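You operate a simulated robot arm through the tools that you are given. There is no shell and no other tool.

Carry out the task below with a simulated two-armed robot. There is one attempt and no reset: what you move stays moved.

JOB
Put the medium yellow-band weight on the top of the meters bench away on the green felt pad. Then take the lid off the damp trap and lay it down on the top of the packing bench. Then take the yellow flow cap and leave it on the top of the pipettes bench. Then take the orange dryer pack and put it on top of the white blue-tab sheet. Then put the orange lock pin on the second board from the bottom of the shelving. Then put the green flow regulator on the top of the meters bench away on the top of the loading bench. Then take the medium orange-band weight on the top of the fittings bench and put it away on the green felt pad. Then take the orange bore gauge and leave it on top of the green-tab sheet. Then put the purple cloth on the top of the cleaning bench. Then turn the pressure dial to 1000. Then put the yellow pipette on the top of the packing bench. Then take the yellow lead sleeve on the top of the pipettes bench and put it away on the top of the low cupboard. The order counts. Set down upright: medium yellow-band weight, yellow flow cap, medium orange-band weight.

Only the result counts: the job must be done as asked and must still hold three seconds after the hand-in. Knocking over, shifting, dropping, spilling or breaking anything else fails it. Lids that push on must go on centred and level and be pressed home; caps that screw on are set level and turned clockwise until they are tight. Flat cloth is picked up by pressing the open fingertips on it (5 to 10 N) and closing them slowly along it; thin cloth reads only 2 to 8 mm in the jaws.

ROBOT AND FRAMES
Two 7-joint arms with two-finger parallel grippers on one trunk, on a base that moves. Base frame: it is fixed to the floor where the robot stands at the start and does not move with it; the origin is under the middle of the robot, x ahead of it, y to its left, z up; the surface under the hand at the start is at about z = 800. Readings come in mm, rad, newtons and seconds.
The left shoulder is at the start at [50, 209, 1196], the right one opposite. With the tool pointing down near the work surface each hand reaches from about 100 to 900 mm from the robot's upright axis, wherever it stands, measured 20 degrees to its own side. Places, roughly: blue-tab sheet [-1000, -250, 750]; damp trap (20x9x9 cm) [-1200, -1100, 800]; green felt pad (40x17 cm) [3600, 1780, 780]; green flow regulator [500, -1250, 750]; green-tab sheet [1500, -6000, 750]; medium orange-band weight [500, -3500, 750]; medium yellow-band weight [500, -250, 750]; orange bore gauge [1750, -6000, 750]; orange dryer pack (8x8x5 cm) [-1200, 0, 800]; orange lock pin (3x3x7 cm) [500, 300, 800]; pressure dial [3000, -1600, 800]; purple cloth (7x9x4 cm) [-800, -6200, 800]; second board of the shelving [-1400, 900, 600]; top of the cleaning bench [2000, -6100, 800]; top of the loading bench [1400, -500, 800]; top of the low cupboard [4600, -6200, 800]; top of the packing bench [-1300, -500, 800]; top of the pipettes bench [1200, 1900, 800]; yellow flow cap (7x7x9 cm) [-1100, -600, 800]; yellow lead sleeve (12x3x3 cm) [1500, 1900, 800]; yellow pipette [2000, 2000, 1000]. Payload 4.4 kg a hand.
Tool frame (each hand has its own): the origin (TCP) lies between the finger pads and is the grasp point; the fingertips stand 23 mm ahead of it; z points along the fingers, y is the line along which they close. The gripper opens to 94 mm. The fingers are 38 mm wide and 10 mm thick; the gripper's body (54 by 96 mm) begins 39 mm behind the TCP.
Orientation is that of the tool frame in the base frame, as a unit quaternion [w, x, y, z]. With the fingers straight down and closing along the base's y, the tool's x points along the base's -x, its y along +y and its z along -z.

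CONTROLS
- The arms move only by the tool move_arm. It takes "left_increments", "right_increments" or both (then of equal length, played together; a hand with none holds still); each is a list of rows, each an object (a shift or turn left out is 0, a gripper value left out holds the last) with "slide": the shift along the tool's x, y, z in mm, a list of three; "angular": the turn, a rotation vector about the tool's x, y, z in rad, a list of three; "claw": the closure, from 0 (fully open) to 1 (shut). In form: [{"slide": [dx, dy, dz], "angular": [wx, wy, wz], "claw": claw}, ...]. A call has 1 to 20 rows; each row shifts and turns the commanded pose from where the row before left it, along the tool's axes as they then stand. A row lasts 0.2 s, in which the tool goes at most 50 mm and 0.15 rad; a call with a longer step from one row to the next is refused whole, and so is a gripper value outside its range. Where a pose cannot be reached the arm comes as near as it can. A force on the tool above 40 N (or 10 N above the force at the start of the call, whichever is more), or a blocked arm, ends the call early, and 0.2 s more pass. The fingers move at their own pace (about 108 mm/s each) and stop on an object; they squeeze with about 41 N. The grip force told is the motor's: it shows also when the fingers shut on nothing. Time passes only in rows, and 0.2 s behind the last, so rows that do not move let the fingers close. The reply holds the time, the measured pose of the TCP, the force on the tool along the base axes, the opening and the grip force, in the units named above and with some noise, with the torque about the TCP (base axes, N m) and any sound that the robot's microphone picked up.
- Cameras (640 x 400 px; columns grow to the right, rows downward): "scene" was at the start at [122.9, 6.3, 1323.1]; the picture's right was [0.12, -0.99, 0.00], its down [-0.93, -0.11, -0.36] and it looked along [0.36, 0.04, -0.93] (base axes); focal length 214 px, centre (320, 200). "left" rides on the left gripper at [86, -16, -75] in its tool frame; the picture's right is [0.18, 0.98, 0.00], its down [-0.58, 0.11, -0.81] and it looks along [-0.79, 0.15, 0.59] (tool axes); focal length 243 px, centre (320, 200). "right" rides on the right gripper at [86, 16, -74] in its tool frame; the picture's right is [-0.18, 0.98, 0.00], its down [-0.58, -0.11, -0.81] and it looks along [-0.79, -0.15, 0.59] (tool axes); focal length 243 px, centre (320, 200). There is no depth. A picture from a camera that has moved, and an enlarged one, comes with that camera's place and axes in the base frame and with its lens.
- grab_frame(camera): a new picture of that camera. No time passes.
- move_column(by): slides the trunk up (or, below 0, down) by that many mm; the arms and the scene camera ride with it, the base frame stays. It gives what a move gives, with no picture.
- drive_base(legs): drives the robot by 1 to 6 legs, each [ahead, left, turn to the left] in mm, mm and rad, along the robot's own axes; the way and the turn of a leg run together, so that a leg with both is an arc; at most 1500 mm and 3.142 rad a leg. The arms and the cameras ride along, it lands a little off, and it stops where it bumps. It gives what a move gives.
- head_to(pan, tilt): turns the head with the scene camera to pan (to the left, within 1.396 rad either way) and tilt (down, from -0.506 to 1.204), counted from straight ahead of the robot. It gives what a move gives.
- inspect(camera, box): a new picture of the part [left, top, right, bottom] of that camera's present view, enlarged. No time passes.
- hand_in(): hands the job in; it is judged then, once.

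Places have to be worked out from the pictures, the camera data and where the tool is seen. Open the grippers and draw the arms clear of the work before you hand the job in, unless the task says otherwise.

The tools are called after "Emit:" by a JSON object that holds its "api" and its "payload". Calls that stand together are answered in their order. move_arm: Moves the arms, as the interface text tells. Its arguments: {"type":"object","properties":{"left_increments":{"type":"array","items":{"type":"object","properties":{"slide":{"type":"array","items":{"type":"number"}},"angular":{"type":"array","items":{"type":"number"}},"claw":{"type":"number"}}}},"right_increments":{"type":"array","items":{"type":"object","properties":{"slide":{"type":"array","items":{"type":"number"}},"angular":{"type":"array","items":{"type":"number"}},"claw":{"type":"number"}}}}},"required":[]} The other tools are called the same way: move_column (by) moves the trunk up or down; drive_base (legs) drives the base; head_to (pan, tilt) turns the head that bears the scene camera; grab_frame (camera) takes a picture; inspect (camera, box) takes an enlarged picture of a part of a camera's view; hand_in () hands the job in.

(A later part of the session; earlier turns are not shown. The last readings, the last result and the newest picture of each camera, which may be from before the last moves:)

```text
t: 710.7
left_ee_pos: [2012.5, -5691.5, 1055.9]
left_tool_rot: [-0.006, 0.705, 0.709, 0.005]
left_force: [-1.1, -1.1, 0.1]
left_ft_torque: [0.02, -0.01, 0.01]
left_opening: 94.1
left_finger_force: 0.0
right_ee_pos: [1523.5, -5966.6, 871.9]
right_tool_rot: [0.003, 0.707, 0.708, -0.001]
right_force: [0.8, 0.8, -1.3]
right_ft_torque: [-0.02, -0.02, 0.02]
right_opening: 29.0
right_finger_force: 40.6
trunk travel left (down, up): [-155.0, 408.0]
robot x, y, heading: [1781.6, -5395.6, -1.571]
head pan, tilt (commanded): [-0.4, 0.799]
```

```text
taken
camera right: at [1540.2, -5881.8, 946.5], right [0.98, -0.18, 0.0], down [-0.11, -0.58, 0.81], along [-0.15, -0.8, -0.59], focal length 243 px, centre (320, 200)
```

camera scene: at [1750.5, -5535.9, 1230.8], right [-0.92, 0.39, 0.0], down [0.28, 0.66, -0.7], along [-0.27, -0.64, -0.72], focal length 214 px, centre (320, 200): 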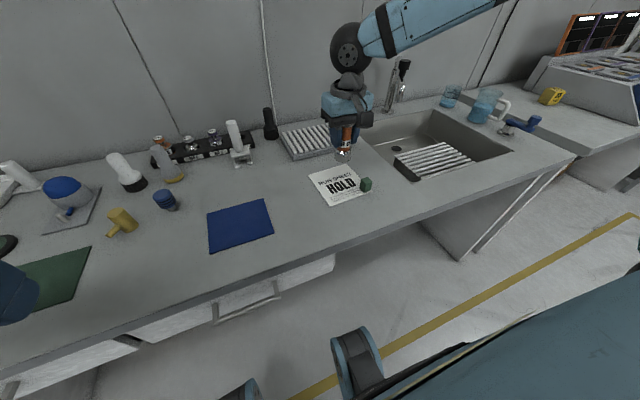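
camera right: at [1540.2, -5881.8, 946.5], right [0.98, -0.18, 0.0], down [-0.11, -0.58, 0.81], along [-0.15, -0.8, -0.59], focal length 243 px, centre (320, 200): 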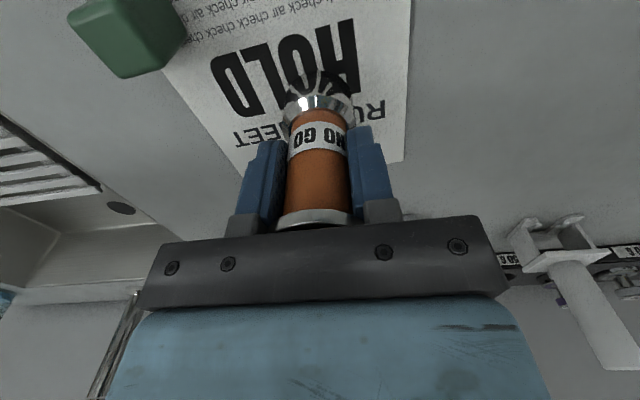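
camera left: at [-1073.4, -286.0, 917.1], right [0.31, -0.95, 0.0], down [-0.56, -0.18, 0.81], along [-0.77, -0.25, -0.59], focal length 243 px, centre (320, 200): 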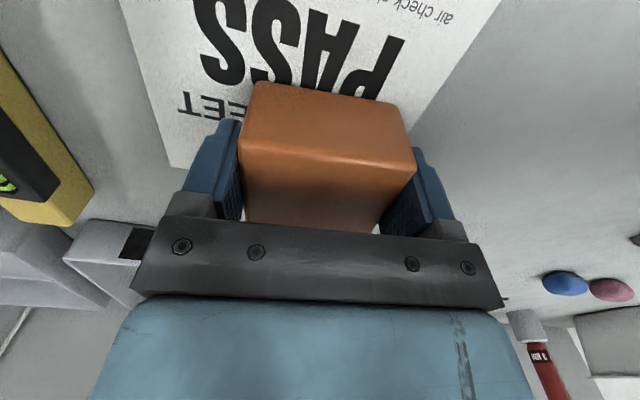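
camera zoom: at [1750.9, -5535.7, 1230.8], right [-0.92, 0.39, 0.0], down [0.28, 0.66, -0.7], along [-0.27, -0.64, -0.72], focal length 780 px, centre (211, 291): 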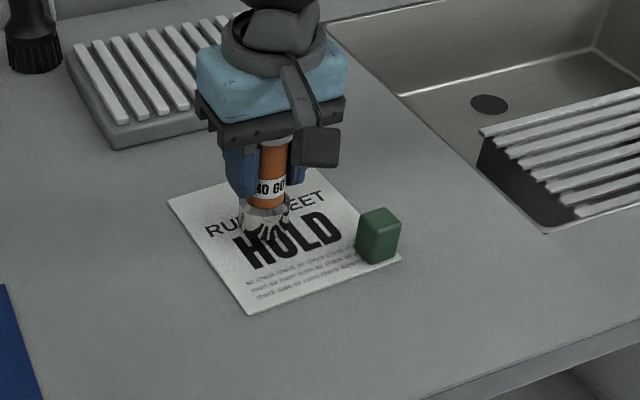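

The gauge hovers over the sheet. I lower in small steps to contact.

Emit:
{"api": "move_arm", "payload": {"right_increments": [{"slide": [0, 0, 3]}, {"slide": [0, 0, 3]}, {"slide": [0, 0, 2]}]}}

```text
t: 711.5
left_ee_pos: [2011.9, -5691.7, 1055.5]
left_tool_rot: [-0.005, 0.704, 0.71, 0.006]
left_force: [-0.1, -0.3, 0.4]
left_ft_torque: [-0.02, -0.02, -0.02]
left_opening: 94.0
left_finger_force: 0.0
right_ee_pos: [1523.1, -5967.2, 865.7]
right_tool_rot: [0.003, 0.706, 0.708, -0.002]
right_force: [0.4, -0.3, -1.5]
right_ft_torque: [0.01, 0.0, 0.02]
right_opening: 29.0
right_finger_force: 40.8
trunk travel left (down, up): [-155.0, 408.0]
robot x, y, heading: [1783.1, -5395.6, -1.567]
head pan, tilt (commanded): [-0.4, 0.799]
```

Emit:
{"api": "move_arm", "payload": {"right_increments": [{"slide": [0, 0, 1.5]}, {"slide": [0, 0, 1.5]}, {"slide": [0, 0, 1]}]}}

```text
t: 712.3
left_ee_pos: [2013.0, -5690.3, 1056.1]
left_tool_rot: [-0.005, 0.704, 0.71, 0.005]
left_force: [-0.2, -0.1, -0.6]
left_ft_torque: [0.03, 0.03, 0.01]
left_opening: 94.1
left_finger_force: 0.1
right_ee_pos: [1522.8, -5968.3, 864.5]
right_tool_rot: [0.005, 0.706, 0.708, -0.003]
right_force: [-0.7, -1.2, 17.7]
right_ft_torque: [0.06, -0.05, -0.03]
right_opening: 28.6
right_finger_force: 40.9
trunk travel left (down, up): [-155.0, 408.0]
robot x, y, heading: [1785.4, -5399.7, -1.568]
head pan, tilt (commanded): [-0.4, 0.799]
```

Contact made. I relieve by 1 mm, release and lift straight up.

Emit:
{"api": "move_arm", "payload": {"right_increments": [{"slide": [0, 0, -1.5]}, {"claw": 0.3}, {"claw": 0.3}, {"claw": 0.3}, {"slide": [0, 0, -15]}, {"slide": [0, 0, -35]}, {"slide": [0, 0, -45]}, {"slide": [0, 0, -45]}]}}

Emit:
{"api": "inspect", "payload": {"camera": "scene", "box": [280, 100, 420, 230]}}

Emit:
{"api": "grab_frame", "payload": {"camera": "right"}}

```text
t: 714.1
left_ee_pos: [2012.8, -5691.0, 1054.7]
left_tool_rot: [-0.006, 0.704, 0.71, 0.006]
left_force: [0.7, 0.6, 0.6]
left_ft_torque: [-0.01, 0.03, 0.03]
left_opening: 93.7
left_finger_force: 0.2
right_ee_pos: [1522.7, -5968.7, 1001.8]
right_tool_rot: [0.004, 0.706, 0.709, -0.002]
right_force: [0.3, -0.1, -0.1]
right_ft_torque: [0.0, -0.04, 0.02]
right_opening: 65.9
right_finger_force: 0.2
trunk travel left (down, up): [-155.0, 408.0]
robot x, y, heading: [1783.2, -5394.4, -1.569]
head pan, tilt (commanded): [-0.4, 0.799]
```

```text
3.08 times, centred on (350, 165) of scene
camera zoom: at [1751.2, -5535.0, 1230.8], right [-0.92, 0.39, 0.0], down [0.28, 0.66, -0.7], along [-0.27, -0.64, -0.72], focal length 660 px, centre (228, 308)
```

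zoom: 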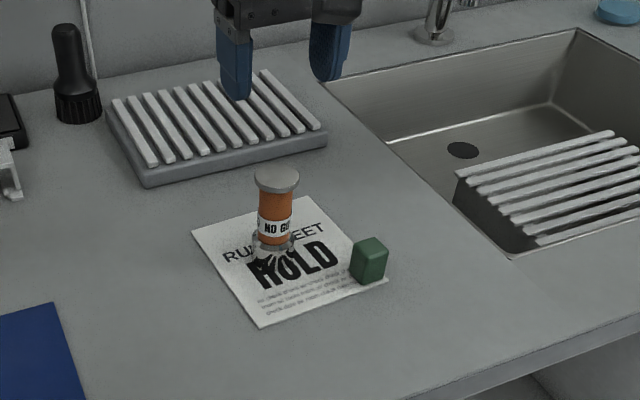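

```text
taken
camera right: at [1539.9, -5883.1, 1076.0], right [0.98, -0.18, 0.0], down [-0.11, -0.58, 0.81], along [-0.15, -0.8, -0.59], focal length 243 px, centre (320, 200)
```

right: 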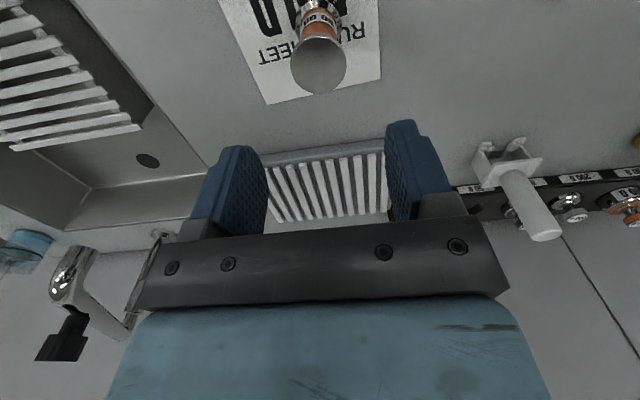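

The bore gauge stands on the green-tab sheet. Next: the purple cloth near (-800,-6200). I back off, raise the trunk and drive west along the south benches.

Emit:
{"api": "move_arm", "payload": {"right_increments": [{"slide": [45, 0, -10]}, {"slide": [45, 0, -10]}, {"slide": [45, 0, 0]}, {"slide": [40, 0, 0]}]}}

Emit:
{"api": "move_column", "payload": {"by": 320}}

Emit:
{"api": "drive_base", "payload": {"legs": [[-320, 0, 0], [0, -1100, 0]]}}

Emit:
{"api": "head_to", "payload": {"pan": -0.7, "tilt": 0.35}}

Emit:
{"api": "grab_frame", "payload": {"camera": "scene"}}

```text
t: 715.1
left_ee_pos: [2012.5, -5691.5, 1056.5]
left_tool_rot: [-0.006, 0.705, 0.71, 0.006]
left_force: [1.0, 0.0, -0.6]
left_ft_torque: [0.02, 0.0, 0.0]
left_opening: 93.8
left_finger_force: 0.0
right_ee_pos: [1522.3, -5791.7, 1020.5]
right_tool_rot: [0.004, 0.707, 0.708, -0.001]
right_force: [-0.5, 0.3, -0.2]
right_ft_torque: [-0.02, 0.02, -0.04]
right_opening: 65.6
right_finger_force: 0.0
trunk travel left (down, up): [-155.0, 408.0]
robot x, y, heading: [1783.9, -5394.1, -1.565]
head pan, tilt (commanded): [-0.4, 0.799]
```

```text
t: 718.3
left_ee_pos: [2011.6, -5692.2, 1374.8]
left_tool_rot: [-0.006, 0.705, 0.709, 0.006]
left_force: [0.3, 0.4, -0.7]
left_ft_torque: [-0.01, -0.01, 0.0]
left_opening: 94.0
left_finger_force: 0.1
right_ee_pos: [1521.8, -5793.2, 1340.0]
right_tool_rot: [0.003, 0.707, 0.708, -0.002]
right_force: [0.4, -0.2, -0.1]
right_ft_torque: [0.0, 0.01, 0.0]
right_opening: 65.7
right_finger_force: 0.0
trunk travel left (down, up): [-475.0, 88.0]
robot x, y, heading: [1783.1, -5394.6, -1.569]
head pan, tilt (commanded): [-0.4, 0.799]
```

```text
t: 730.1
left_ee_pos: [885.7, -5369.3, 1375.6]
left_tool_rot: [-0.006, 0.71, 0.704, 0.006]
left_force: [0.3, 0.1, -0.4]
left_ft_torque: [0.0, 0.02, 0.0]
left_opening: 93.9
left_finger_force: 0.1
right_ee_pos: [392.7, -5463.5, 1339.7]
right_tool_rot: [0.002, 0.712, 0.702, -0.001]
right_force: [-0.4, 0.2, 0.1]
right_ft_torque: [0.03, 0.03, -0.03]
right_opening: 65.6
right_finger_force: 0.1
trunk travel left (down, up): [-475.0, 88.0]
robot x, y, heading: [660.1, -5068.7, -1.582]
head pan, tilt (commanded): [-0.4, 0.799]
```

```text
t: 731.0
left_ee_pos: [885.3, -5368.5, 1374.9]
left_tool_rot: [-0.006, 0.711, 0.704, 0.006]
left_force: [-0.1, 0.2, -0.1]
left_ft_torque: [-0.01, 0.01, 0.01]
left_opening: 93.8
left_finger_force: 0.1
right_ee_pos: [393.9, -5464.2, 1339.3]
right_tool_rot: [0.004, 0.711, 0.703, -0.003]
right_force: [-0.1, -0.2, -0.3]
right_ft_torque: [0.03, -0.02, 0.01]
right_opening: 65.9
right_finger_force: 0.1
trunk travel left (down, up): [-475.0, 88.0]
robot x, y, heading: [659.0, -5068.9, -1.586]
head pan, tilt (commanded): [-0.7, 0.351]
```

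```text
taken
camera scene: at [598.1, -5205.5, 1590.3], right [-0.76, 0.65, 0.0], down [0.23, 0.26, -0.94], along [-0.61, -0.71, -0.34], focal length 214 px, centre (320, 200)
```

scene: 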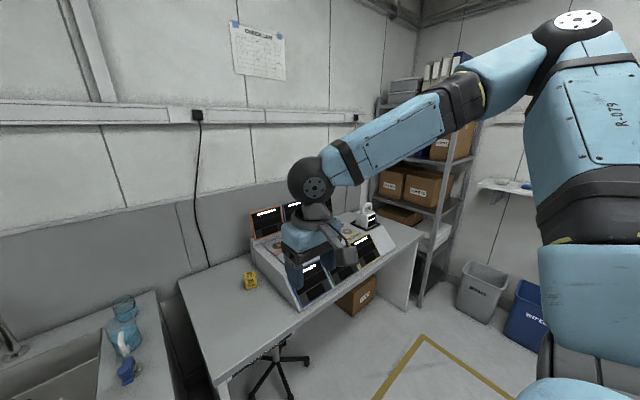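

I zoom in where the cloth should be (around pixel (369,219)).

Emit:
{"api": "inspect", "payload": {"camera": "scene", "box": [320, 160, 440, 260]}}

Emit:
{"api": "inspect", "payload": {"camera": "scene", "box": [240, 180, 420, 320]}}

```text
4.00 times, centred on (380, 210) of scene
camera zoom: at [598.1, -5205.5, 1590.3], right [-0.76, 0.65, 0.0], down [0.23, 0.26, -0.94], along [-0.61, -0.71, -0.34], focal length 858 px, centre (80, 160)
```

zoom: 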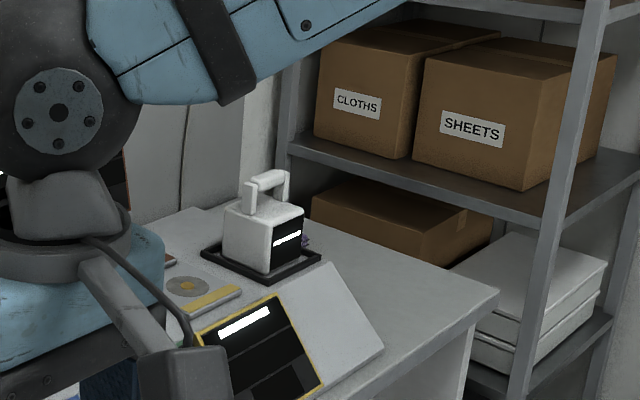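

```text
2.86 times, centred on (330, 250) of scene
camera zoom: at [598.1, -5205.5, 1590.3], right [-0.76, 0.65, 0.0], down [0.23, 0.26, -0.94], along [-0.61, -0.71, -0.34], focal length 613 px, centre (291, 57)
```

zoom: 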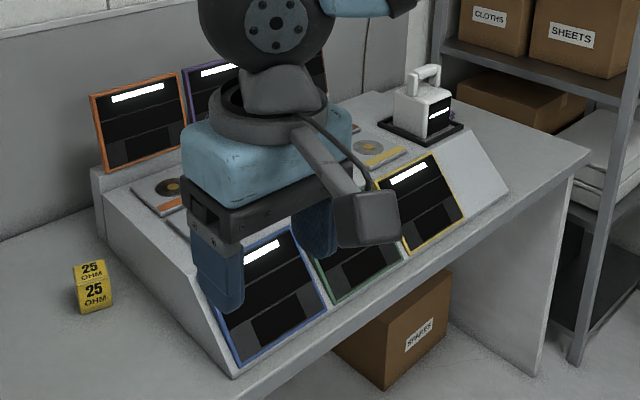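

Something purple peeks out behind the white device at the far right of this bench. I drive further west to see it from the front.

Emit:
{"api": "drive_base", "payload": {"legs": [[0, -1150, 0.012]]}}

Emit:
{"api": "head_to", "payload": {"pan": -0.25, "tilt": 0.55}}

Emit:
{"api": "grab_frame", "payload": {"camera": "scene"}}

```text
t: 741.2
left_ee_pos: [-237.5, -5361.0, 1375.2]
left_tool_rot: [-0.005, 0.701, 0.713, 0.006]
left_force: [-0.3, 0.8, 0.5]
left_ft_torque: [0.01, -0.01, 0.04]
left_opening: 94.0
left_finger_force: 0.1
right_ee_pos: [-725.9, -5469.0, 1340.2]
right_tool_rot: [0.003, 0.703, 0.711, -0.002]
right_force: [0.8, 0.2, -0.2]
right_ft_torque: [-0.04, 0.0, 0.0]
right_opening: 66.1
right_finger_force: 0.0
trunk travel left (down, up): [-475.0, 88.0]
robot x, y, heading: [-470.4, -5067.6, -1.555]
head pan, tilt (commanded): [-0.7, 0.351]
```

```text
t: 742.1
left_ee_pos: [-236.8, -5362.7, 1375.1]
left_tool_rot: [-0.006, 0.701, 0.713, 0.006]
left_force: [0.0, -0.1, 0.3]
left_ft_torque: [0.02, 0.01, 0.01]
left_opening: 94.0
left_finger_force: 0.1
right_ee_pos: [-725.0, -5467.1, 1340.0]
right_tool_rot: [0.003, 0.703, 0.711, -0.003]
right_force: [0.0, 0.4, 0.2]
right_ft_torque: [0.0, 0.0, -0.06]
right_opening: 65.9
right_finger_force: 0.2
trunk travel left (down, up): [-475.0, 88.0]
robot x, y, heading: [-469.9, -5069.2, -1.557]
head pan, tilt (commanded): [-0.25, 0.55]
```

```text
taken
camera scene: at [-489.9, -5221.0, 1572.2], right [-0.97, 0.24, 0.0], down [0.12, 0.51, -0.85], along [-0.2, -0.83, -0.52], focal length 214 px, centre (320, 200)
```

scene: 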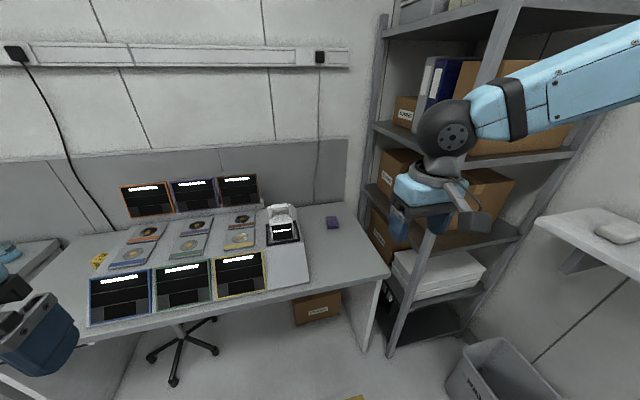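

Emit:
{"api": "inspect", "payload": {"camera": "scene", "box": [260, 190, 390, 290]}}

```text
4.00 times, centred on (325, 240) of scene
camera zoom: at [-489.9, -5221.0, 1572.2], right [-0.97, 0.24, 0.0], down [0.12, 0.51, -0.85], along [-0.2, -0.83, -0.52], focal length 858 px, centre (300, 40)
```

zoom: 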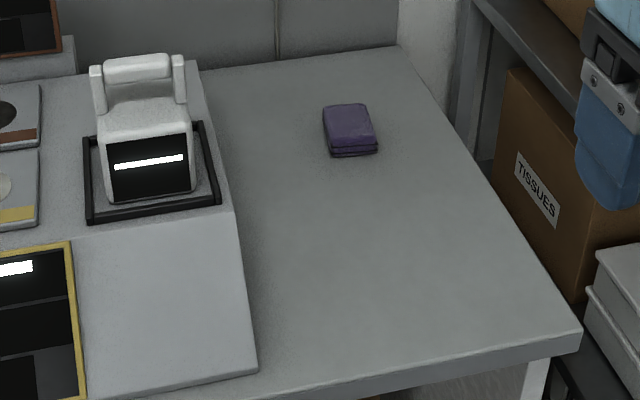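

The purple cloth is a folded block, about 68 mm wide and 90 mm deep, centred near (-788,-6160), well clear of the console on its left. I drive close to the bench for a long right-hand reach and lower the trunk.

Emit:
{"api": "drive_base", "payload": {"legs": [[0, -20, -0.014], [385, 0, 0]]}}

Emit:
{"api": "move_column", "payload": {"by": -350}}

Emit:
{"api": "head_to", "payload": {"pan": -0.4, "tilt": 0.65}}

Emit:
{"api": "grab_frame", "payload": {"camera": "scene"}}

Emit:
{"api": "grab_frame", "payload": {"camera": "right"}}

```text
t: 745.0
left_ee_pos: [-264.6, -5754.4, 1375.6]
left_tool_rot: [-0.005, 0.709, 0.705, 0.005]
left_force: [0.4, -0.3, -0.1]
left_ft_torque: [-0.01, 0.02, -0.04]
left_opening: 94.4
left_finger_force: 0.1
right_ee_pos: [-756.8, -5850.9, 1340.5]
right_tool_rot: [0.004, 0.71, 0.704, -0.003]
right_force: [0.3, 0.7, 0.6]
right_ft_torque: [0.02, 0.0, -0.04]
right_opening: 65.8
right_finger_force: 0.1
trunk travel left (down, up): [-475.0, 88.0]
robot x, y, heading: [-489.0, -5456.4, -1.575]
head pan, tilt (commanded): [-0.25, 0.55]
```

```text
t: 748.5
left_ee_pos: [-264.5, -5755.3, 1026.2]
left_tool_rot: [-0.006, 0.708, 0.706, 0.007]
left_force: [0.4, 0.4, -1.2]
left_ft_torque: [0.03, -0.03, 0.02]
left_opening: 94.0
left_finger_force: 0.1
right_ee_pos: [-756.3, -5852.7, 990.0]
right_tool_rot: [0.003, 0.71, 0.704, -0.001]
right_force: [0.3, -0.7, -0.2]
right_ft_torque: [-0.02, -0.03, -0.01]
right_opening: 65.8
right_finger_force: 0.0
trunk travel left (down, up): [-125.0, 438.0]
robot x, y, heading: [-488.7, -5457.3, -1.578]
head pan, tilt (commanded): [-0.25, 0.55]
```

```text
t: 749.1
left_ee_pos: [-264.8, -5755.5, 1026.0]
left_tool_rot: [-0.005, 0.709, 0.705, 0.005]
left_force: [-0.4, -0.1, -0.3]
left_ft_torque: [0.0, 0.04, -0.02]
left_opening: 94.0
left_finger_force: 0.0
right_ee_pos: [-756.6, -5851.6, 990.1]
right_tool_rot: [0.003, 0.71, 0.704, -0.001]
right_force: [0.3, -0.4, -0.5]
right_ft_torque: [0.04, -0.03, -0.03]
right_opening: 65.6
right_finger_force: 0.0
trunk travel left (down, up): [-125.0, 438.0]
robot x, y, heading: [-489.7, -5453.7, -1.578]
head pan, tilt (commanded): [-0.4, 0.649]
```

```text
taken
camera scene: at [-527.1, -5602.1, 1213.4], right [-0.92, 0.4, 0.0], down [0.24, 0.55, -0.8], along [-0.32, -0.73, -0.6], focal length 214 px, centre (320, 200)
```

scene: 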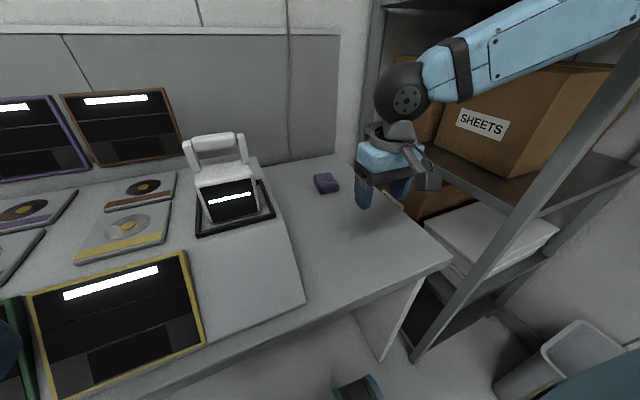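

```text
taken
camera right: at [-739.4, -5766.0, 1063.3], right [0.98, -0.19, 0.0], down [-0.11, -0.57, 0.81], along [-0.15, -0.8, -0.59], focal length 243 px, centre (320, 200)
```

right: 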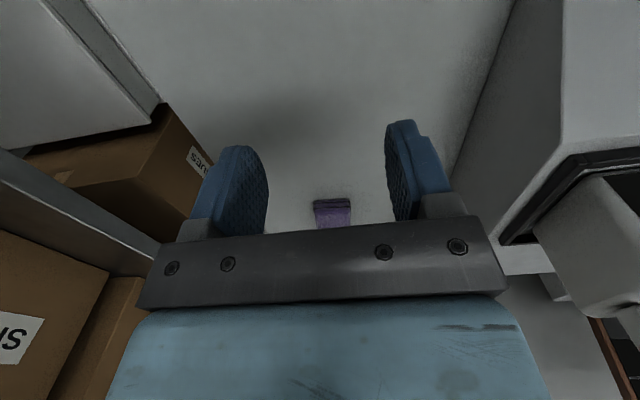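

I refine the cloth's position with both cameras.

Emit:
{"api": "inspect", "payload": {"camera": "scene", "box": [290, 150, 370, 210]}}

Emit:
{"api": "inspect", "payload": {"camera": "right", "box": [290, 180, 370, 240]}}

```text
6.67 times, centred on (330, 180) of scene
camera zoom: at [-527.1, -5602.1, 1213.4], right [-0.92, 0.4, 0.0], down [0.24, 0.55, -0.8], along [-0.32, -0.73, -0.6], focal length 1430 px, centre (253, 333)
```

zoom: 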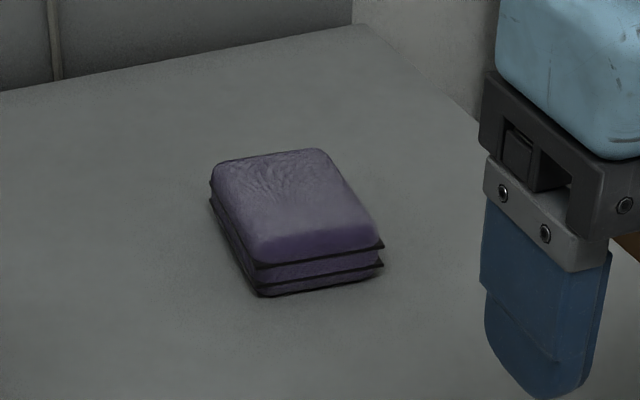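

```text
6.67 times, centred on (330, 210) of right
camera zoom: at [-739.4, -5766.0, 1063.3], right [0.98, -0.19, 0.0], down [-0.11, -0.57, 0.81], along [-0.15, -0.8, -0.59], focal length 1618 px, centre (253, 133)
```

zoom: 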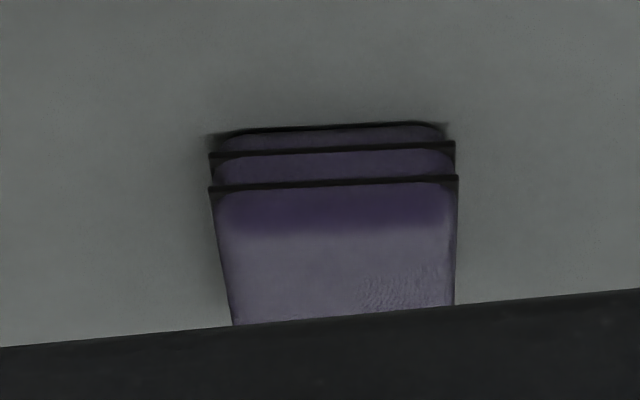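

The cloth spans x -822…-757, y -6200…-6123, about 35 mm tall, turned ≈0.11 rad clockwise. I extend the opened right hand over it at a safe height and check the reach.

Emit:
{"api": "move_arm", "payload": {"right_increments": [{"slide": [-41.9, -4.5, 0], "claw": 0.0}, {"slide": [-41.9, -4.5, 0]}, {"slide": [-41.9, -4.5, 0]}, {"slide": [-41.9, -4.5, 0]}, {"slide": [-41.9, -4.5, 0]}, {"slide": [-41.9, -4.5, 0]}, {"slide": [-41.9, -4.7, 0], "angular": [0, 0, 0.11]}, {"slide": [0, 0, 0]}]}}

Emit:
{"api": "grab_frame", "payload": {"camera": "right"}}

Emit:
{"api": "grab_frame", "payload": {"camera": "scene"}}

```text
t: 751.1
left_ee_pos: [-277.9, -5751.0, 1028.7]
left_tool_rot: [-0.002, 0.755, 0.655, -0.02]
left_force: [-0.4, -0.4, 0.1]
left_ft_torque: [0.02, 0.02, -0.02]
left_opening: 94.1
left_finger_force: 0.0
right_ee_pos: [-848.9, -6068.5, 1059.9]
right_tool_rot: [0.024, 0.789, 0.612, -0.046]
right_force: [0.1, 0.2, -0.4]
right_ft_torque: [0.0, -0.02, 0.0]
right_opening: 94.0
right_finger_force: 0.0
trunk travel left (down, up): [-125.0, 438.0]
robot x, y, heading: [-486.4, -5448.9, -1.717]
head pan, tilt (commanded): [-0.4, 0.649]
stopped in row 8 (right hand): the arm was blocked; the commanded pose is now the measured one
```

```text
taken
camera right: at [-808.4, -5983.8, 1124.9], right [0.91, -0.42, 0.0], down [-0.21, -0.46, 0.86], along [-0.37, -0.78, -0.51], focal length 243 px, centre (320, 200)
```

right: 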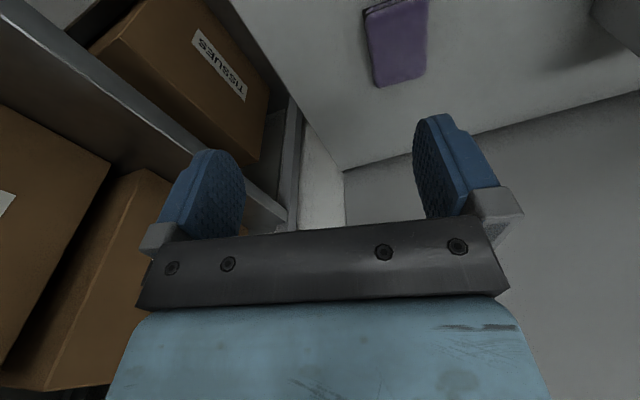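

```text
taken
camera scene: at [-508.8, -5555.9, 1218.0], right [-0.85, 0.52, 0.01], down [0.28, 0.49, -0.83], along [-0.43, -0.7, -0.56], focal length 214 px, centre (320, 200)
```

scene: 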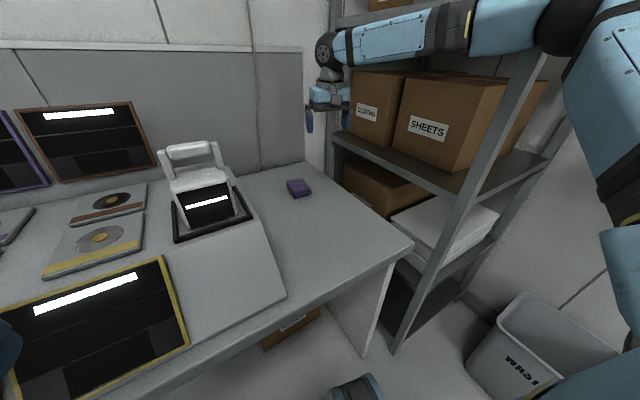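

The right arm ran against the shelving beside the bench and the base was turned by 0.14 rad. I retract the arm back toward the robot first and check for any disturbance.

Emit:
{"api": "move_arm", "payload": {"right_increments": [{"slide": [25, 10, 0]}, {"slide": [30, 12, 0]}, {"slide": [30, 12, 0]}, {"slide": [30, 12, 0]}, {"slide": [30, 12, 0]}, {"slide": [30, 12, 0]}]}}

Emit:
{"api": "grab_frame", "payload": {"camera": "scene"}}

Emit:
{"api": "head_to", "payload": {"pan": -1.0, "tilt": 0.5}}

Emit:
{"api": "grab_frame", "payload": {"camera": "scene"}}

```text
t: 752.5
left_ee_pos: [-309.9, -5775.5, 1029.0]
left_tool_rot: [-0.001, 0.752, 0.66, 0.006]
left_force: [-0.7, 0.1, 0.3]
left_ft_torque: [-0.01, 0.03, 0.03]
left_opening: 94.1
left_finger_force: 0.1
right_ee_pos: [-771.0, -5946.5, 1009.1]
right_tool_rot: [0.019, 0.789, 0.614, -0.013]
right_force: [1.1, 0.1, 0.0]
right_ft_torque: [0.01, 0.06, 0.02]
right_opening: 94.0
right_finger_force: 0.0
trunk travel left (down, up): [-125.0, 438.0]
robot x, y, heading: [-492.2, -5454.4, -1.709]
head pan, tilt (commanded): [-0.4, 0.649]
```

```text
taken
camera scene: at [-551.0, -5588.4, 1215.1], right [-0.86, 0.51, -0.01], down [0.31, 0.51, -0.8], along [-0.4, -0.69, -0.6], focal length 214 px, centre (320, 200)
```

scene: 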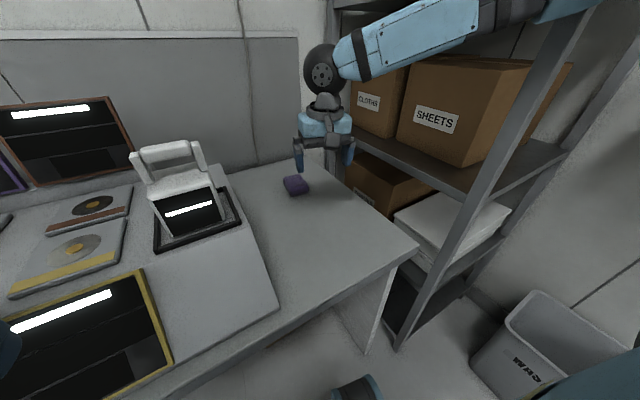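

```text
t: 753.5
left_ee_pos: [-307.0, -5774.5, 1028.9]
left_tool_rot: [-0.001, 0.752, 0.659, 0.004]
left_force: [-0.7, -0.8, -0.2]
left_ft_torque: [-0.02, 0.0, 0.0]
left_opening: 93.8
left_finger_force: 0.1
right_ee_pos: [-767.1, -5947.5, 1009.3]
right_tool_rot: [0.018, 0.788, 0.615, -0.014]
right_force: [-0.4, 0.4, -0.4]
right_ft_torque: [0.01, 0.01, 0.01]
right_opening: 93.9
right_finger_force: 0.0
trunk travel left (down, up): [-125.0, 438.0]
robot x, y, heading: [-484.1, -5453.1, -1.712]
head pan, tilt (commanded): [-1.0, 0.499]
```

```text
taken
camera scene: at [-585.9, -5551.4, 1227.2], right [-0.42, 0.91, -0.01], down [0.44, 0.19, -0.88], along [-0.79, -0.37, -0.48], focal length 214 px, centre (320, 200)
```

scene: 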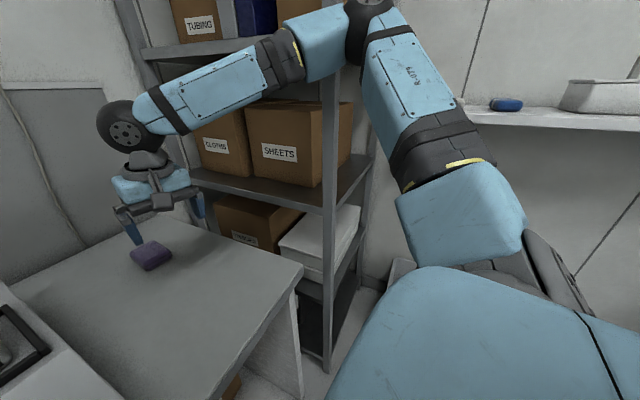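

The boxes on the shelf look unmoved; the elbow had run against the shelf post. I retract further, re-square the base, shift it 100 mm left (away from the shelf) and will use a forward-tilted gripper to gain reach.

Emit:
{"api": "move_arm", "payload": {"right_increments": [{"slide": [35, 10, 0], "angular": [0.02, 0, 0]}, {"slide": [40, 10, 0], "angular": [0, 0, -0.055]}, {"slide": [40, 10, 0], "angular": [0, 0, -0.055]}, {"slide": [35, 10, 0]}]}}

Emit:
{"api": "drive_base", "payload": {"legs": [[-100, 0, 0], [0, 0, 0.141], [0, 110, 0]]}}

Emit:
{"api": "head_to", "payload": {"pan": -0.4, "tilt": 0.65}}

Emit:
{"api": "grab_frame", "payload": {"camera": "scene"}}

```text
t: 754.5
left_ee_pos: [-301.6, -5780.3, 1025.3]
left_tool_rot: [-0.005, 0.752, 0.659, 0.006]
left_force: [0.6, -0.4, -0.4]
left_ft_torque: [0.01, 0.0, 0.02]
left_opening: 94.0
left_finger_force: 0.1
right_ee_pos: [-692.7, -5811.1, 1001.9]
right_tool_rot: [0.005, 0.752, 0.659, -0.019]
right_force: [0.4, 0.1, 0.9]
right_ft_torque: [0.0, -0.03, 0.01]
right_opening: 94.2
right_finger_force: 0.0
trunk travel left (down, up): [-125.0, 438.0]
robot x, y, heading: [-488.5, -5455.7, -1.705]
head pan, tilt (commanded): [-1.0, 0.499]
```

```text
t: 757.5
left_ee_pos: [-137.2, -5651.8, 1025.6]
left_tool_rot: [-0.006, 0.703, 0.711, 0.006]
left_force: [0.1, 1.0, 0.2]
left_ft_torque: [0.06, 0.01, 0.03]
left_opening: 93.9
left_finger_force: 0.2
right_ee_pos: [-517.9, -5738.6, 1001.6]
right_tool_rot: [0.005, 0.704, 0.71, -0.018]
right_force: [-0.4, -0.2, 0.3]
right_ft_torque: [0.03, 0.04, 0.02]
right_opening: 94.2
right_finger_force: 0.2
trunk travel left (down, up): [-125.0, 438.0]
robot x, y, heading: [-372.4, -5356.2, -1.562]
head pan, tilt (commanded): [-1.0, 0.499]
```

```text
t: 758.5
left_ee_pos: [-137.7, -5652.9, 1026.9]
left_tool_rot: [-0.006, 0.703, 0.711, 0.004]
left_force: [-0.3, 0.5, 0.1]
left_ft_torque: [0.02, -0.04, -0.02]
left_opening: 93.7
left_finger_force: 0.1
right_ee_pos: [-519.0, -5737.8, 1000.3]
right_tool_rot: [0.005, 0.704, 0.71, -0.018]
right_force: [-0.4, -0.4, -0.3]
right_ft_torque: [0.0, -0.02, -0.04]
right_opening: 94.3
right_finger_force: 0.0
trunk travel left (down, up): [-125.0, 438.0]
robot x, y, heading: [-366.7, -5357.8, -1.56]
head pan, tilt (commanded): [-0.4, 0.649]
```

```text
taken
camera scene: at [-401.9, -5502.1, 1213.4], right [-0.92, 0.38, 0.0], down [0.23, 0.56, -0.8], along [-0.31, -0.74, -0.6], focal length 214 px, centre (320, 200)
```

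scene: 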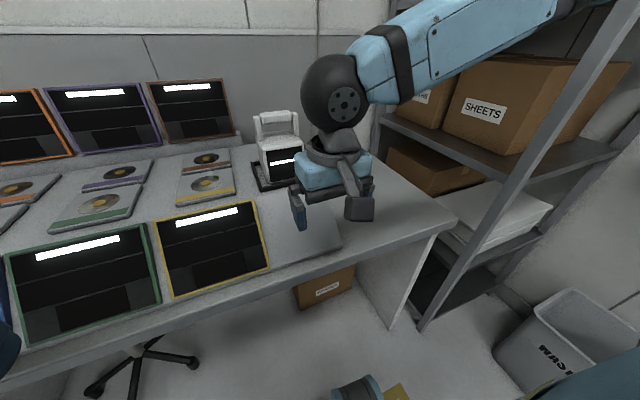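

I first move the right hand outward (to x≈-790) in front of the bench, then bring the base up to the bench.

Emit:
{"api": "move_arm", "payload": {"right_increments": [{"slide": [0, -45, -5], "angular": [-0.018, 0.0325, 0]}, {"slide": [0, -45, -5]}, {"slide": [0, -45, -5]}, {"slide": [0, -45, -5]}, {"slide": [0, -45, 0]}, {"slide": [0, -43, 0]}]}}

Emit:
{"api": "drive_base", "payload": {"legs": [[97, 0, -0.01]]}}

Emit:
{"api": "grab_frame", "payload": {"camera": "scene"}}

Emit:
{"api": "grab_frame", "payload": {"camera": "right"}}

```text
t: 759.9
left_ee_pos: [-137.5, -5649.9, 1026.2]
left_tool_rot: [-0.005, 0.703, 0.711, 0.006]
left_force: [0.3, 0.9, 0.2]
left_ft_torque: [-0.03, -0.02, 0.02]
left_opening: 94.0
left_finger_force: 0.0
right_ee_pos: [-790.7, -5737.9, 1021.6]
right_tool_rot: [0.001, 0.704, 0.71, -0.001]
right_force: [-0.1, 0.3, 0.8]
right_ft_torque: [0.04, -0.02, 0.02]
right_opening: 94.2
right_finger_force: 0.1
trunk travel left (down, up): [-125.0, 438.0]
robot x, y, heading: [-368.9, -5355.0, -1.559]
head pan, tilt (commanded): [-0.4, 0.649]
```

```text
t: 761.1
left_ee_pos: [-140.4, -5750.3, 1024.7]
left_tool_rot: [-0.006, 0.707, 0.708, 0.006]
left_force: [-0.6, 0.9, 0.2]
left_ft_torque: [0.02, 0.01, -0.01]
left_opening: 93.9
left_finger_force: 0.1
right_ee_pos: [-794.2, -5830.6, 1021.4]
right_tool_rot: [0.0, 0.708, 0.706, 0.0]
right_force: [0.5, -0.1, -0.7]
right_ft_torque: [0.01, 0.01, -0.01]
right_opening: 94.1
right_finger_force: 0.1
trunk travel left (down, up): [-125.0, 438.0]
robot x, y, heading: [-369.0, -5450.9, -1.574]
head pan, tilt (commanded): [-0.4, 0.649]
```

```text
taken
camera scene: at [-403.2, -5598.4, 1213.2], right [-0.92, 0.39, 0.0], down [0.24, 0.56, -0.8], along [-0.31, -0.73, -0.61], focal length 214 px, centre (320, 200)
```

scene: 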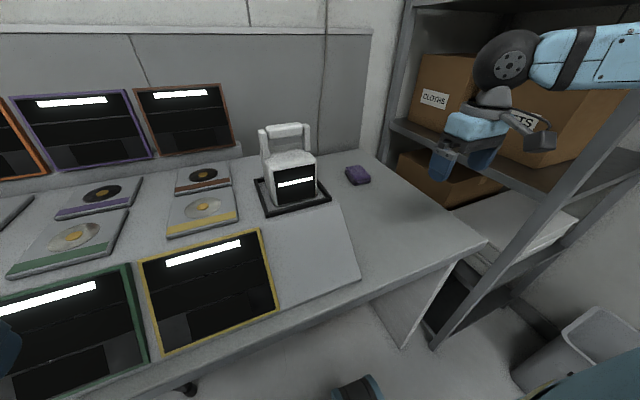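

```text
taken
camera right: at [-776.2, -5745.2, 1095.5], right [0.98, -0.19, 0.0], down [-0.11, -0.58, 0.81], along [-0.15, -0.79, -0.59], focal length 243 px, centre (320, 200)
```

right: 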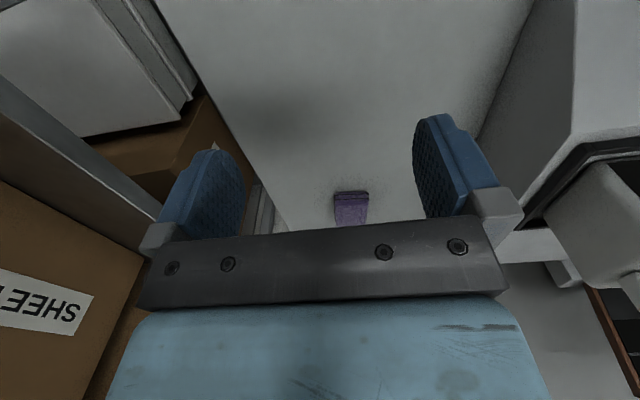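

The arm now has room from the shelf. I tilt the gripper forward by 38° while extending over the bench at z≈1020.

Emit:
{"api": "move_arm", "payload": {"right_increments": [{"slide": [-40, 0, 0], "angular": [0, -0.1326, 0]}, {"slide": [-39.6, 0, 5.3], "angular": [0, -0.1326, 0]}, {"slide": [-38.6, 0, 10.5], "angular": [0, -0.1326, 0]}, {"slide": [-36.9, 0, 15.5], "angular": [0, -0.1326, 0]}, {"slide": [-34.5, 0, 20.2], "angular": [0, -0.1326, 0]}, {"slide": [0, 0, 0]}]}}

Emit:
{"api": "grab_frame", "payload": {"camera": "scene"}}

Emit:
{"api": "grab_frame", "payload": {"camera": "right"}}

```text
t: 762.5
left_ee_pos: [-140.2, -5749.3, 1026.1]
left_tool_rot: [-0.006, 0.707, 0.707, 0.006]
left_force: [0.7, 0.3, 0.1]
left_ft_torque: [-0.01, 0.01, 0.03]
left_opening: 94.0
left_finger_force: 0.1
right_ee_pos: [-790.2, -6029.5, 1019.3]
right_tool_rot: [0.231, 0.669, 0.668, -0.232]
right_force: [0.2, 0.2, -0.7]
right_ft_torque: [0.01, -0.04, -0.01]
right_opening: 94.0
right_finger_force: 0.0
trunk travel left (down, up): [-125.0, 438.0]
robot x, y, heading: [-366.4, -5449.6, -1.579]
head pan, tilt (commanded): [-0.4, 0.649]
```

```text
taken
camera scene: at [-403.3, -5597.1, 1213.5], right [-0.92, 0.39, 0.0], down [0.24, 0.56, -0.8], along [-0.31, -0.73, -0.6], focal length 214 px, centre (320, 200)
```

scene: 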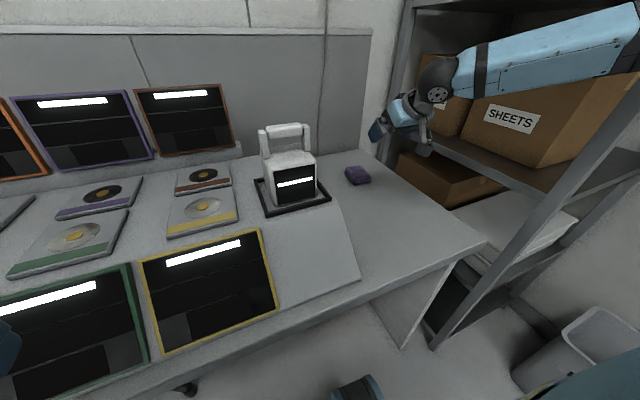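

```text
taken
camera right: at [-774.4, -5916.7, 1025.0], right [0.98, -0.15, 0.11], down [-0.11, 0.04, 0.99], along [-0.15, -0.99, 0.03], focal length 243 px, centre (320, 200)
```

right: 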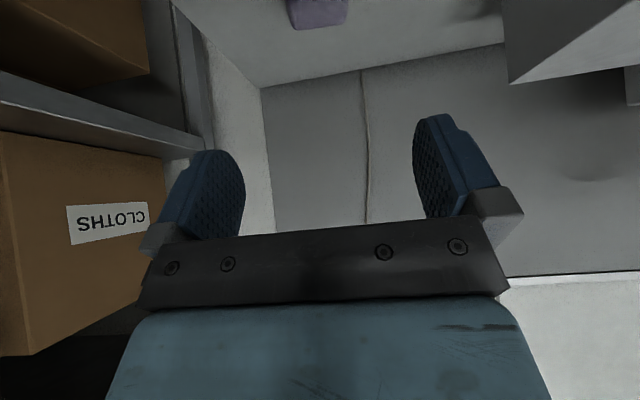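

Reach is fine and the base has not moved. I turn the hand to the cloth's yaw and bring it above the cloth.

Emit:
{"api": "move_arm", "payload": {"right_increments": [{"slide": [-7.7, 0, 41], "angular": [0.068, 0, 0.0865]}, {"slide": [-7.7, 0, 41]}, {"slide": [-7.7, 0, 41]}, {"slide": [-7.7, 0, 41]}, {"slide": [0, 0, 0]}]}}

Emit:
{"api": "inspect", "payload": {"camera": "scene", "box": [310, 100, 470, 220]}}

Emit:
{"api": "grab_frame", "payload": {"camera": "right"}}

```text
t: 763.7
left_ee_pos: [-140.9, -5750.1, 1025.6]
left_tool_rot: [-0.006, 0.706, 0.708, 0.005]
left_force: [-0.1, -0.4, 0.7]
left_ft_torque: [-0.05, 0.01, 0.01]
left_opening: 94.0
left_finger_force: 0.1
right_ee_pos: [-802.8, -6153.6, 911.3]
right_tool_rot: [0.217, 0.704, 0.63, -0.244]
right_force: [0.0, 0.0, 0.5]
right_ft_torque: [-0.03, 0.0, -0.02]
right_opening: 93.8
right_finger_force: 0.1
trunk travel left (down, up): [-125.0, 438.0]
robot x, y, heading: [-367.2, -5450.7, -1.571]
head pan, tilt (commanded): [-0.4, 0.649]
```

```text
3.33 times, centred on (390, 160) of scene
camera zoom: at [-403.1, -5597.0, 1213.5], right [-0.92, 0.39, 0.0], down [0.24, 0.56, -0.8], along [-0.31, -0.73, -0.6], focal length 715 px, centre (87, 333)
```

zoom: 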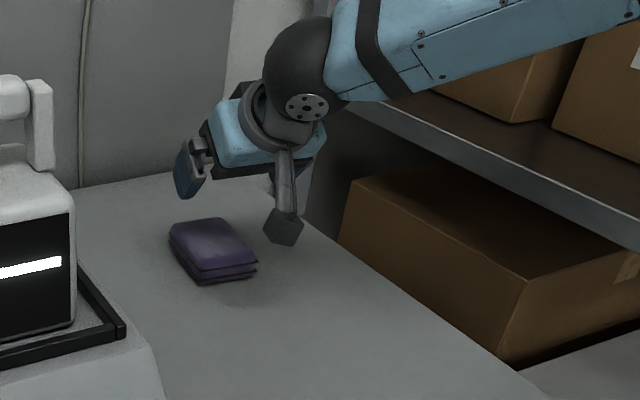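

```text
taken
camera right: at [-773.6, -6043.4, 916.5], right [0.96, -0.25, 0.11], down [-0.1, 0.05, 0.99], along [-0.26, -0.97, 0.02], focal length 243 px, centre (320, 200)
```

right: 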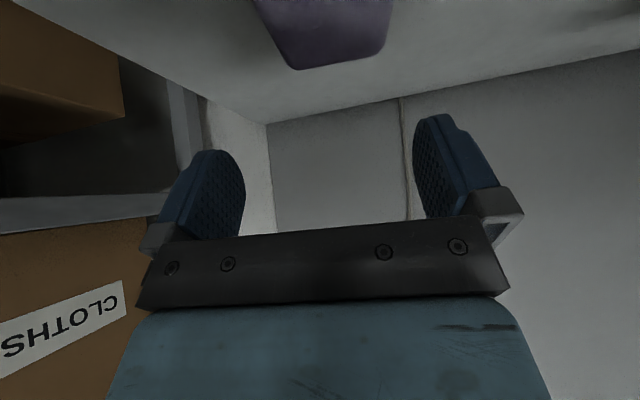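

I shift 13 mm toward +x to centre on the cloth and descend halfway.

Emit:
{"api": "move_arm", "payload": {"right_increments": [{"slide": [0, 13, 0]}, {"slide": [21, 0, 26.7]}, {"slide": [0, 0, 0]}]}}

Emit:
{"api": "inspect", "payload": {"camera": "scene", "box": [310, 100, 470, 220]}}

Emit:
{"api": "grab_frame", "payload": {"camera": "right"}}

```text
t: 764.5
left_ee_pos: [-140.4, -5749.2, 1026.0]
left_tool_rot: [-0.006, 0.706, 0.708, 0.006]
left_force: [-0.6, 0.7, 0.7]
left_ft_torque: [-0.01, 0.04, 0.0]
left_opening: 93.9
left_finger_force: 0.0
right_ee_pos: [-789.9, -6155.3, 879.3]
right_tool_rot: [0.217, 0.704, 0.631, -0.243]
right_force: [-0.6, 0.4, 0.2]
right_ft_torque: [-0.02, 0.02, -0.01]
right_opening: 93.9
right_finger_force: 0.1
trunk travel left (down, up): [-125.0, 438.0]
robot x, y, heading: [-368.5, -5446.0, -1.572]
head pan, tilt (commanded): [-0.4, 0.649]
```

```text
3.33 times, centred on (390, 160) of scene
camera zoom: at [-402.7, -5597.1, 1213.5], right [-0.92, 0.39, 0.0], down [0.24, 0.56, -0.8], along [-0.31, -0.73, -0.6], focal length 715 px, centre (87, 333)
```

zoom: 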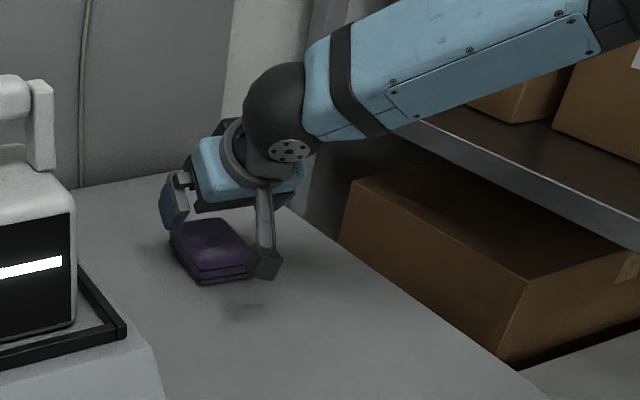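

```text
taken
camera right: at [-760.2, -6045.5, 883.8], right [0.96, -0.25, 0.11], down [-0.1, 0.05, 0.99], along [-0.26, -0.97, 0.02], focal length 243 px, centre (320, 200)
```

right: 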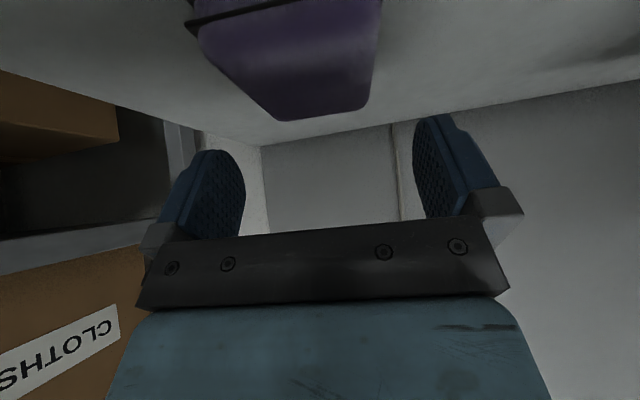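

The cloth is centred between the fingers. I descend to z≈836 and close.

Emit:
{"api": "move_arm", "payload": {"right_increments": [{"slide": [14, 0, 17.7]}, {"slide": [12.5, 0, 16]}, {"slide": [0, 0, 0]}]}}

Emit:
{"api": "inspect", "payload": {"camera": "scene", "box": [310, 100, 470, 220]}}

```text
t: 765.3
left_ee_pos: [-139.5, -5749.1, 1025.5]
left_tool_rot: [-0.005, 0.706, 0.708, 0.005]
left_force: [0.0, 0.0, 0.2]
left_ft_torque: [-0.02, 0.01, 0.0]
left_opening: 94.4
left_finger_force: 0.1
right_ee_pos: [-790.9, -6156.6, 835.2]
right_tool_rot: [0.217, 0.705, 0.629, -0.244]
right_force: [-0.1, -0.5, 0.2]
right_ft_torque: [-0.01, -0.04, 0.02]
right_opening: 93.7
right_finger_force: 0.0
trunk travel left (down, up): [-125.0, 438.0]
robot x, y, heading: [-366.1, -5451.5, -1.571]
head pan, tilt (commanded): [-0.4, 0.649]
```

```text
3.33 times, centred on (390, 160) of scene
camera zoom: at [-403.1, -5597.4, 1213.4], right [-0.92, 0.39, 0.0], down [0.24, 0.56, -0.8], along [-0.31, -0.73, -0.6], focal length 715 px, centre (87, 333)
```

zoom: 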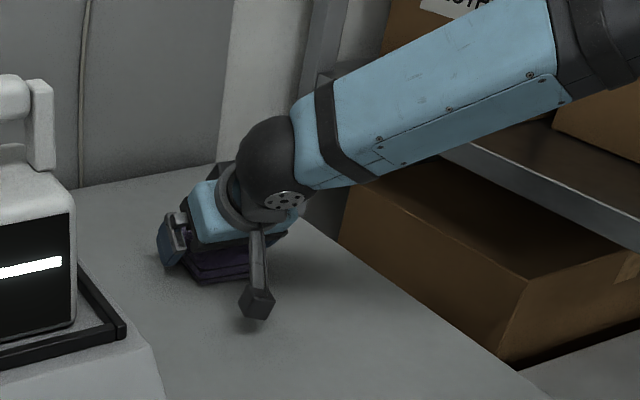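

The hand is down around the cloth without contact forces. I close and lift a little.

Emit:
{"api": "move_arm", "payload": {"right_increments": [{"claw": 0.5}, {"claw": 0.8}, {"claw": 1.0}, {"claw": 1.0}, {"slide": [0, 0, 0]}]}}

Emit:
{"api": "grab_frame", "payload": {"camera": "right"}}

```text
t: 766.5
left_ee_pos: [-140.7, -5748.5, 1024.6]
left_tool_rot: [-0.005, 0.706, 0.708, 0.005]
left_force: [-0.2, -1.1, -0.9]
left_ft_torque: [0.01, -0.01, 0.02]
left_opening: 94.0
left_finger_force: 0.0
right_ee_pos: [-791.0, -6155.7, 835.2]
right_tool_rot: [0.217, 0.705, 0.629, -0.245]
right_force: [-0.2, 0.4, -0.6]
right_ft_torque: [-0.02, -0.01, 0.0]
right_opening: 65.4
right_finger_force: 41.3
trunk travel left (down, up): [-125.0, 438.0]
robot x, y, heading: [-367.8, -5450.5, -1.574]
head pan, tilt (commanded): [-0.4, 0.649]
```

```text
taken
camera right: at [-761.0, -6046.1, 840.2], right [0.96, -0.25, 0.11], down [-0.1, 0.05, 0.99], along [-0.26, -0.97, 0.02], focal length 243 px, centre (320, 200)
```

right: 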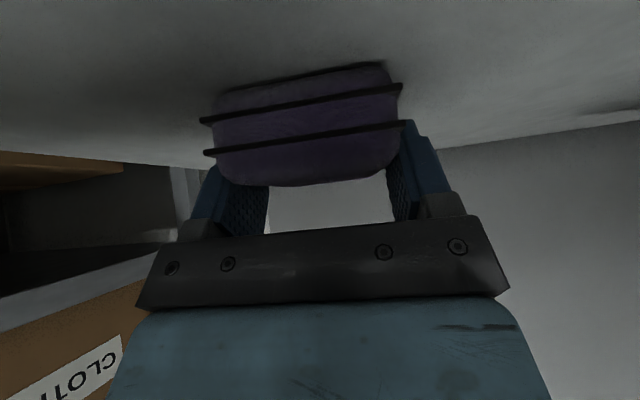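

The cloth is gripped (65 mm). I lift it straight up and withdraw the arm toward the robot.

Emit:
{"api": "move_arm", "payload": {"right_increments": [{"slide": [-6.2, 0, -7.9]}, {"slide": [-24.7, 0, -31.4]}, {"slide": [-24.7, 0, -31.4]}, {"slide": [-24.7, 0, -31.4]}, {"slide": [-12, 0, -16]}, {"slide": [35.4, 0, -27.8]}, {"slide": [35.4, 0, -27.8]}, {"slide": [35.4, 0, -27.8]}, {"slide": [35.4, 0, -27.8]}]}}

Emit:
{"api": "grab_frame", "payload": {"camera": "right"}}

Emit:
{"api": "grab_frame", "payload": {"camera": "scene"}}

```text
t: 768.5
left_ee_pos: [-139.9, -5748.2, 1025.0]
left_tool_rot: [-0.006, 0.707, 0.708, 0.006]
left_force: [-0.1, 0.4, -0.4]
left_ft_torque: [0.0, 0.02, -0.01]
left_opening: 93.9
left_finger_force: 0.0
right_ee_pos: [-773.8, -5976.6, 987.1]
right_tool_rot: [0.218, 0.705, 0.629, -0.243]
right_force: [-0.4, -0.2, 0.5]
right_ft_torque: [0.0, 0.0, 0.0]
right_opening: 65.4
right_finger_force: 41.1
trunk travel left (down, up): [-125.0, 438.0]
robot x, y, heading: [-370.5, -5452.8, -1.575]
head pan, tilt (commanded): [-0.4, 0.649]
```

```text
taken
camera right: at [-744.5, -5866.3, 991.0], right [0.96, -0.25, 0.11], down [-0.1, 0.05, 0.99], along [-0.26, -0.97, 0.02], focal length 243 px, centre (320, 200)
```

right: 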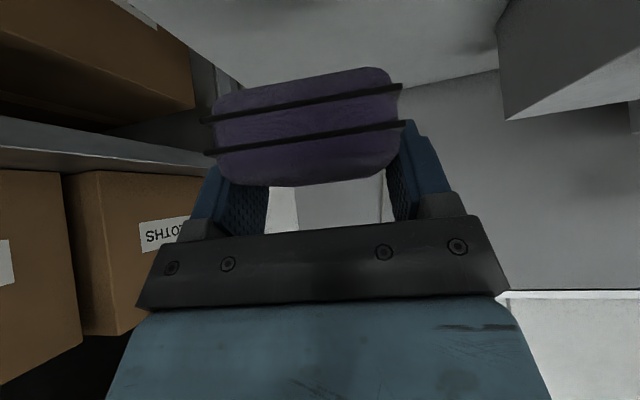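

```text
taken
camera scene: at [-403.8, -5596.6, 1213.5], right [-0.92, 0.39, 0.0], down [0.24, 0.56, -0.8], along [-0.31, -0.73, -0.6], focal length 214 px, centre (320, 200)
```

scene: 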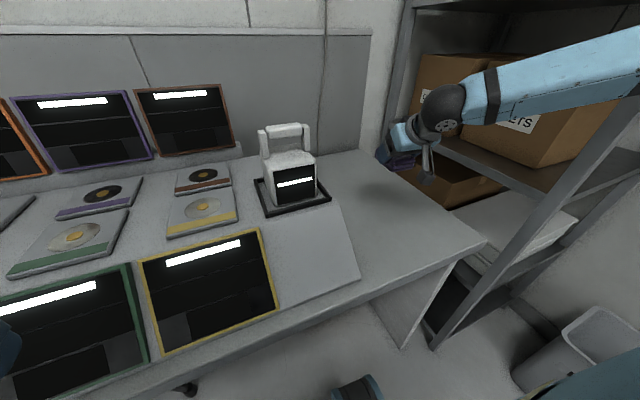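

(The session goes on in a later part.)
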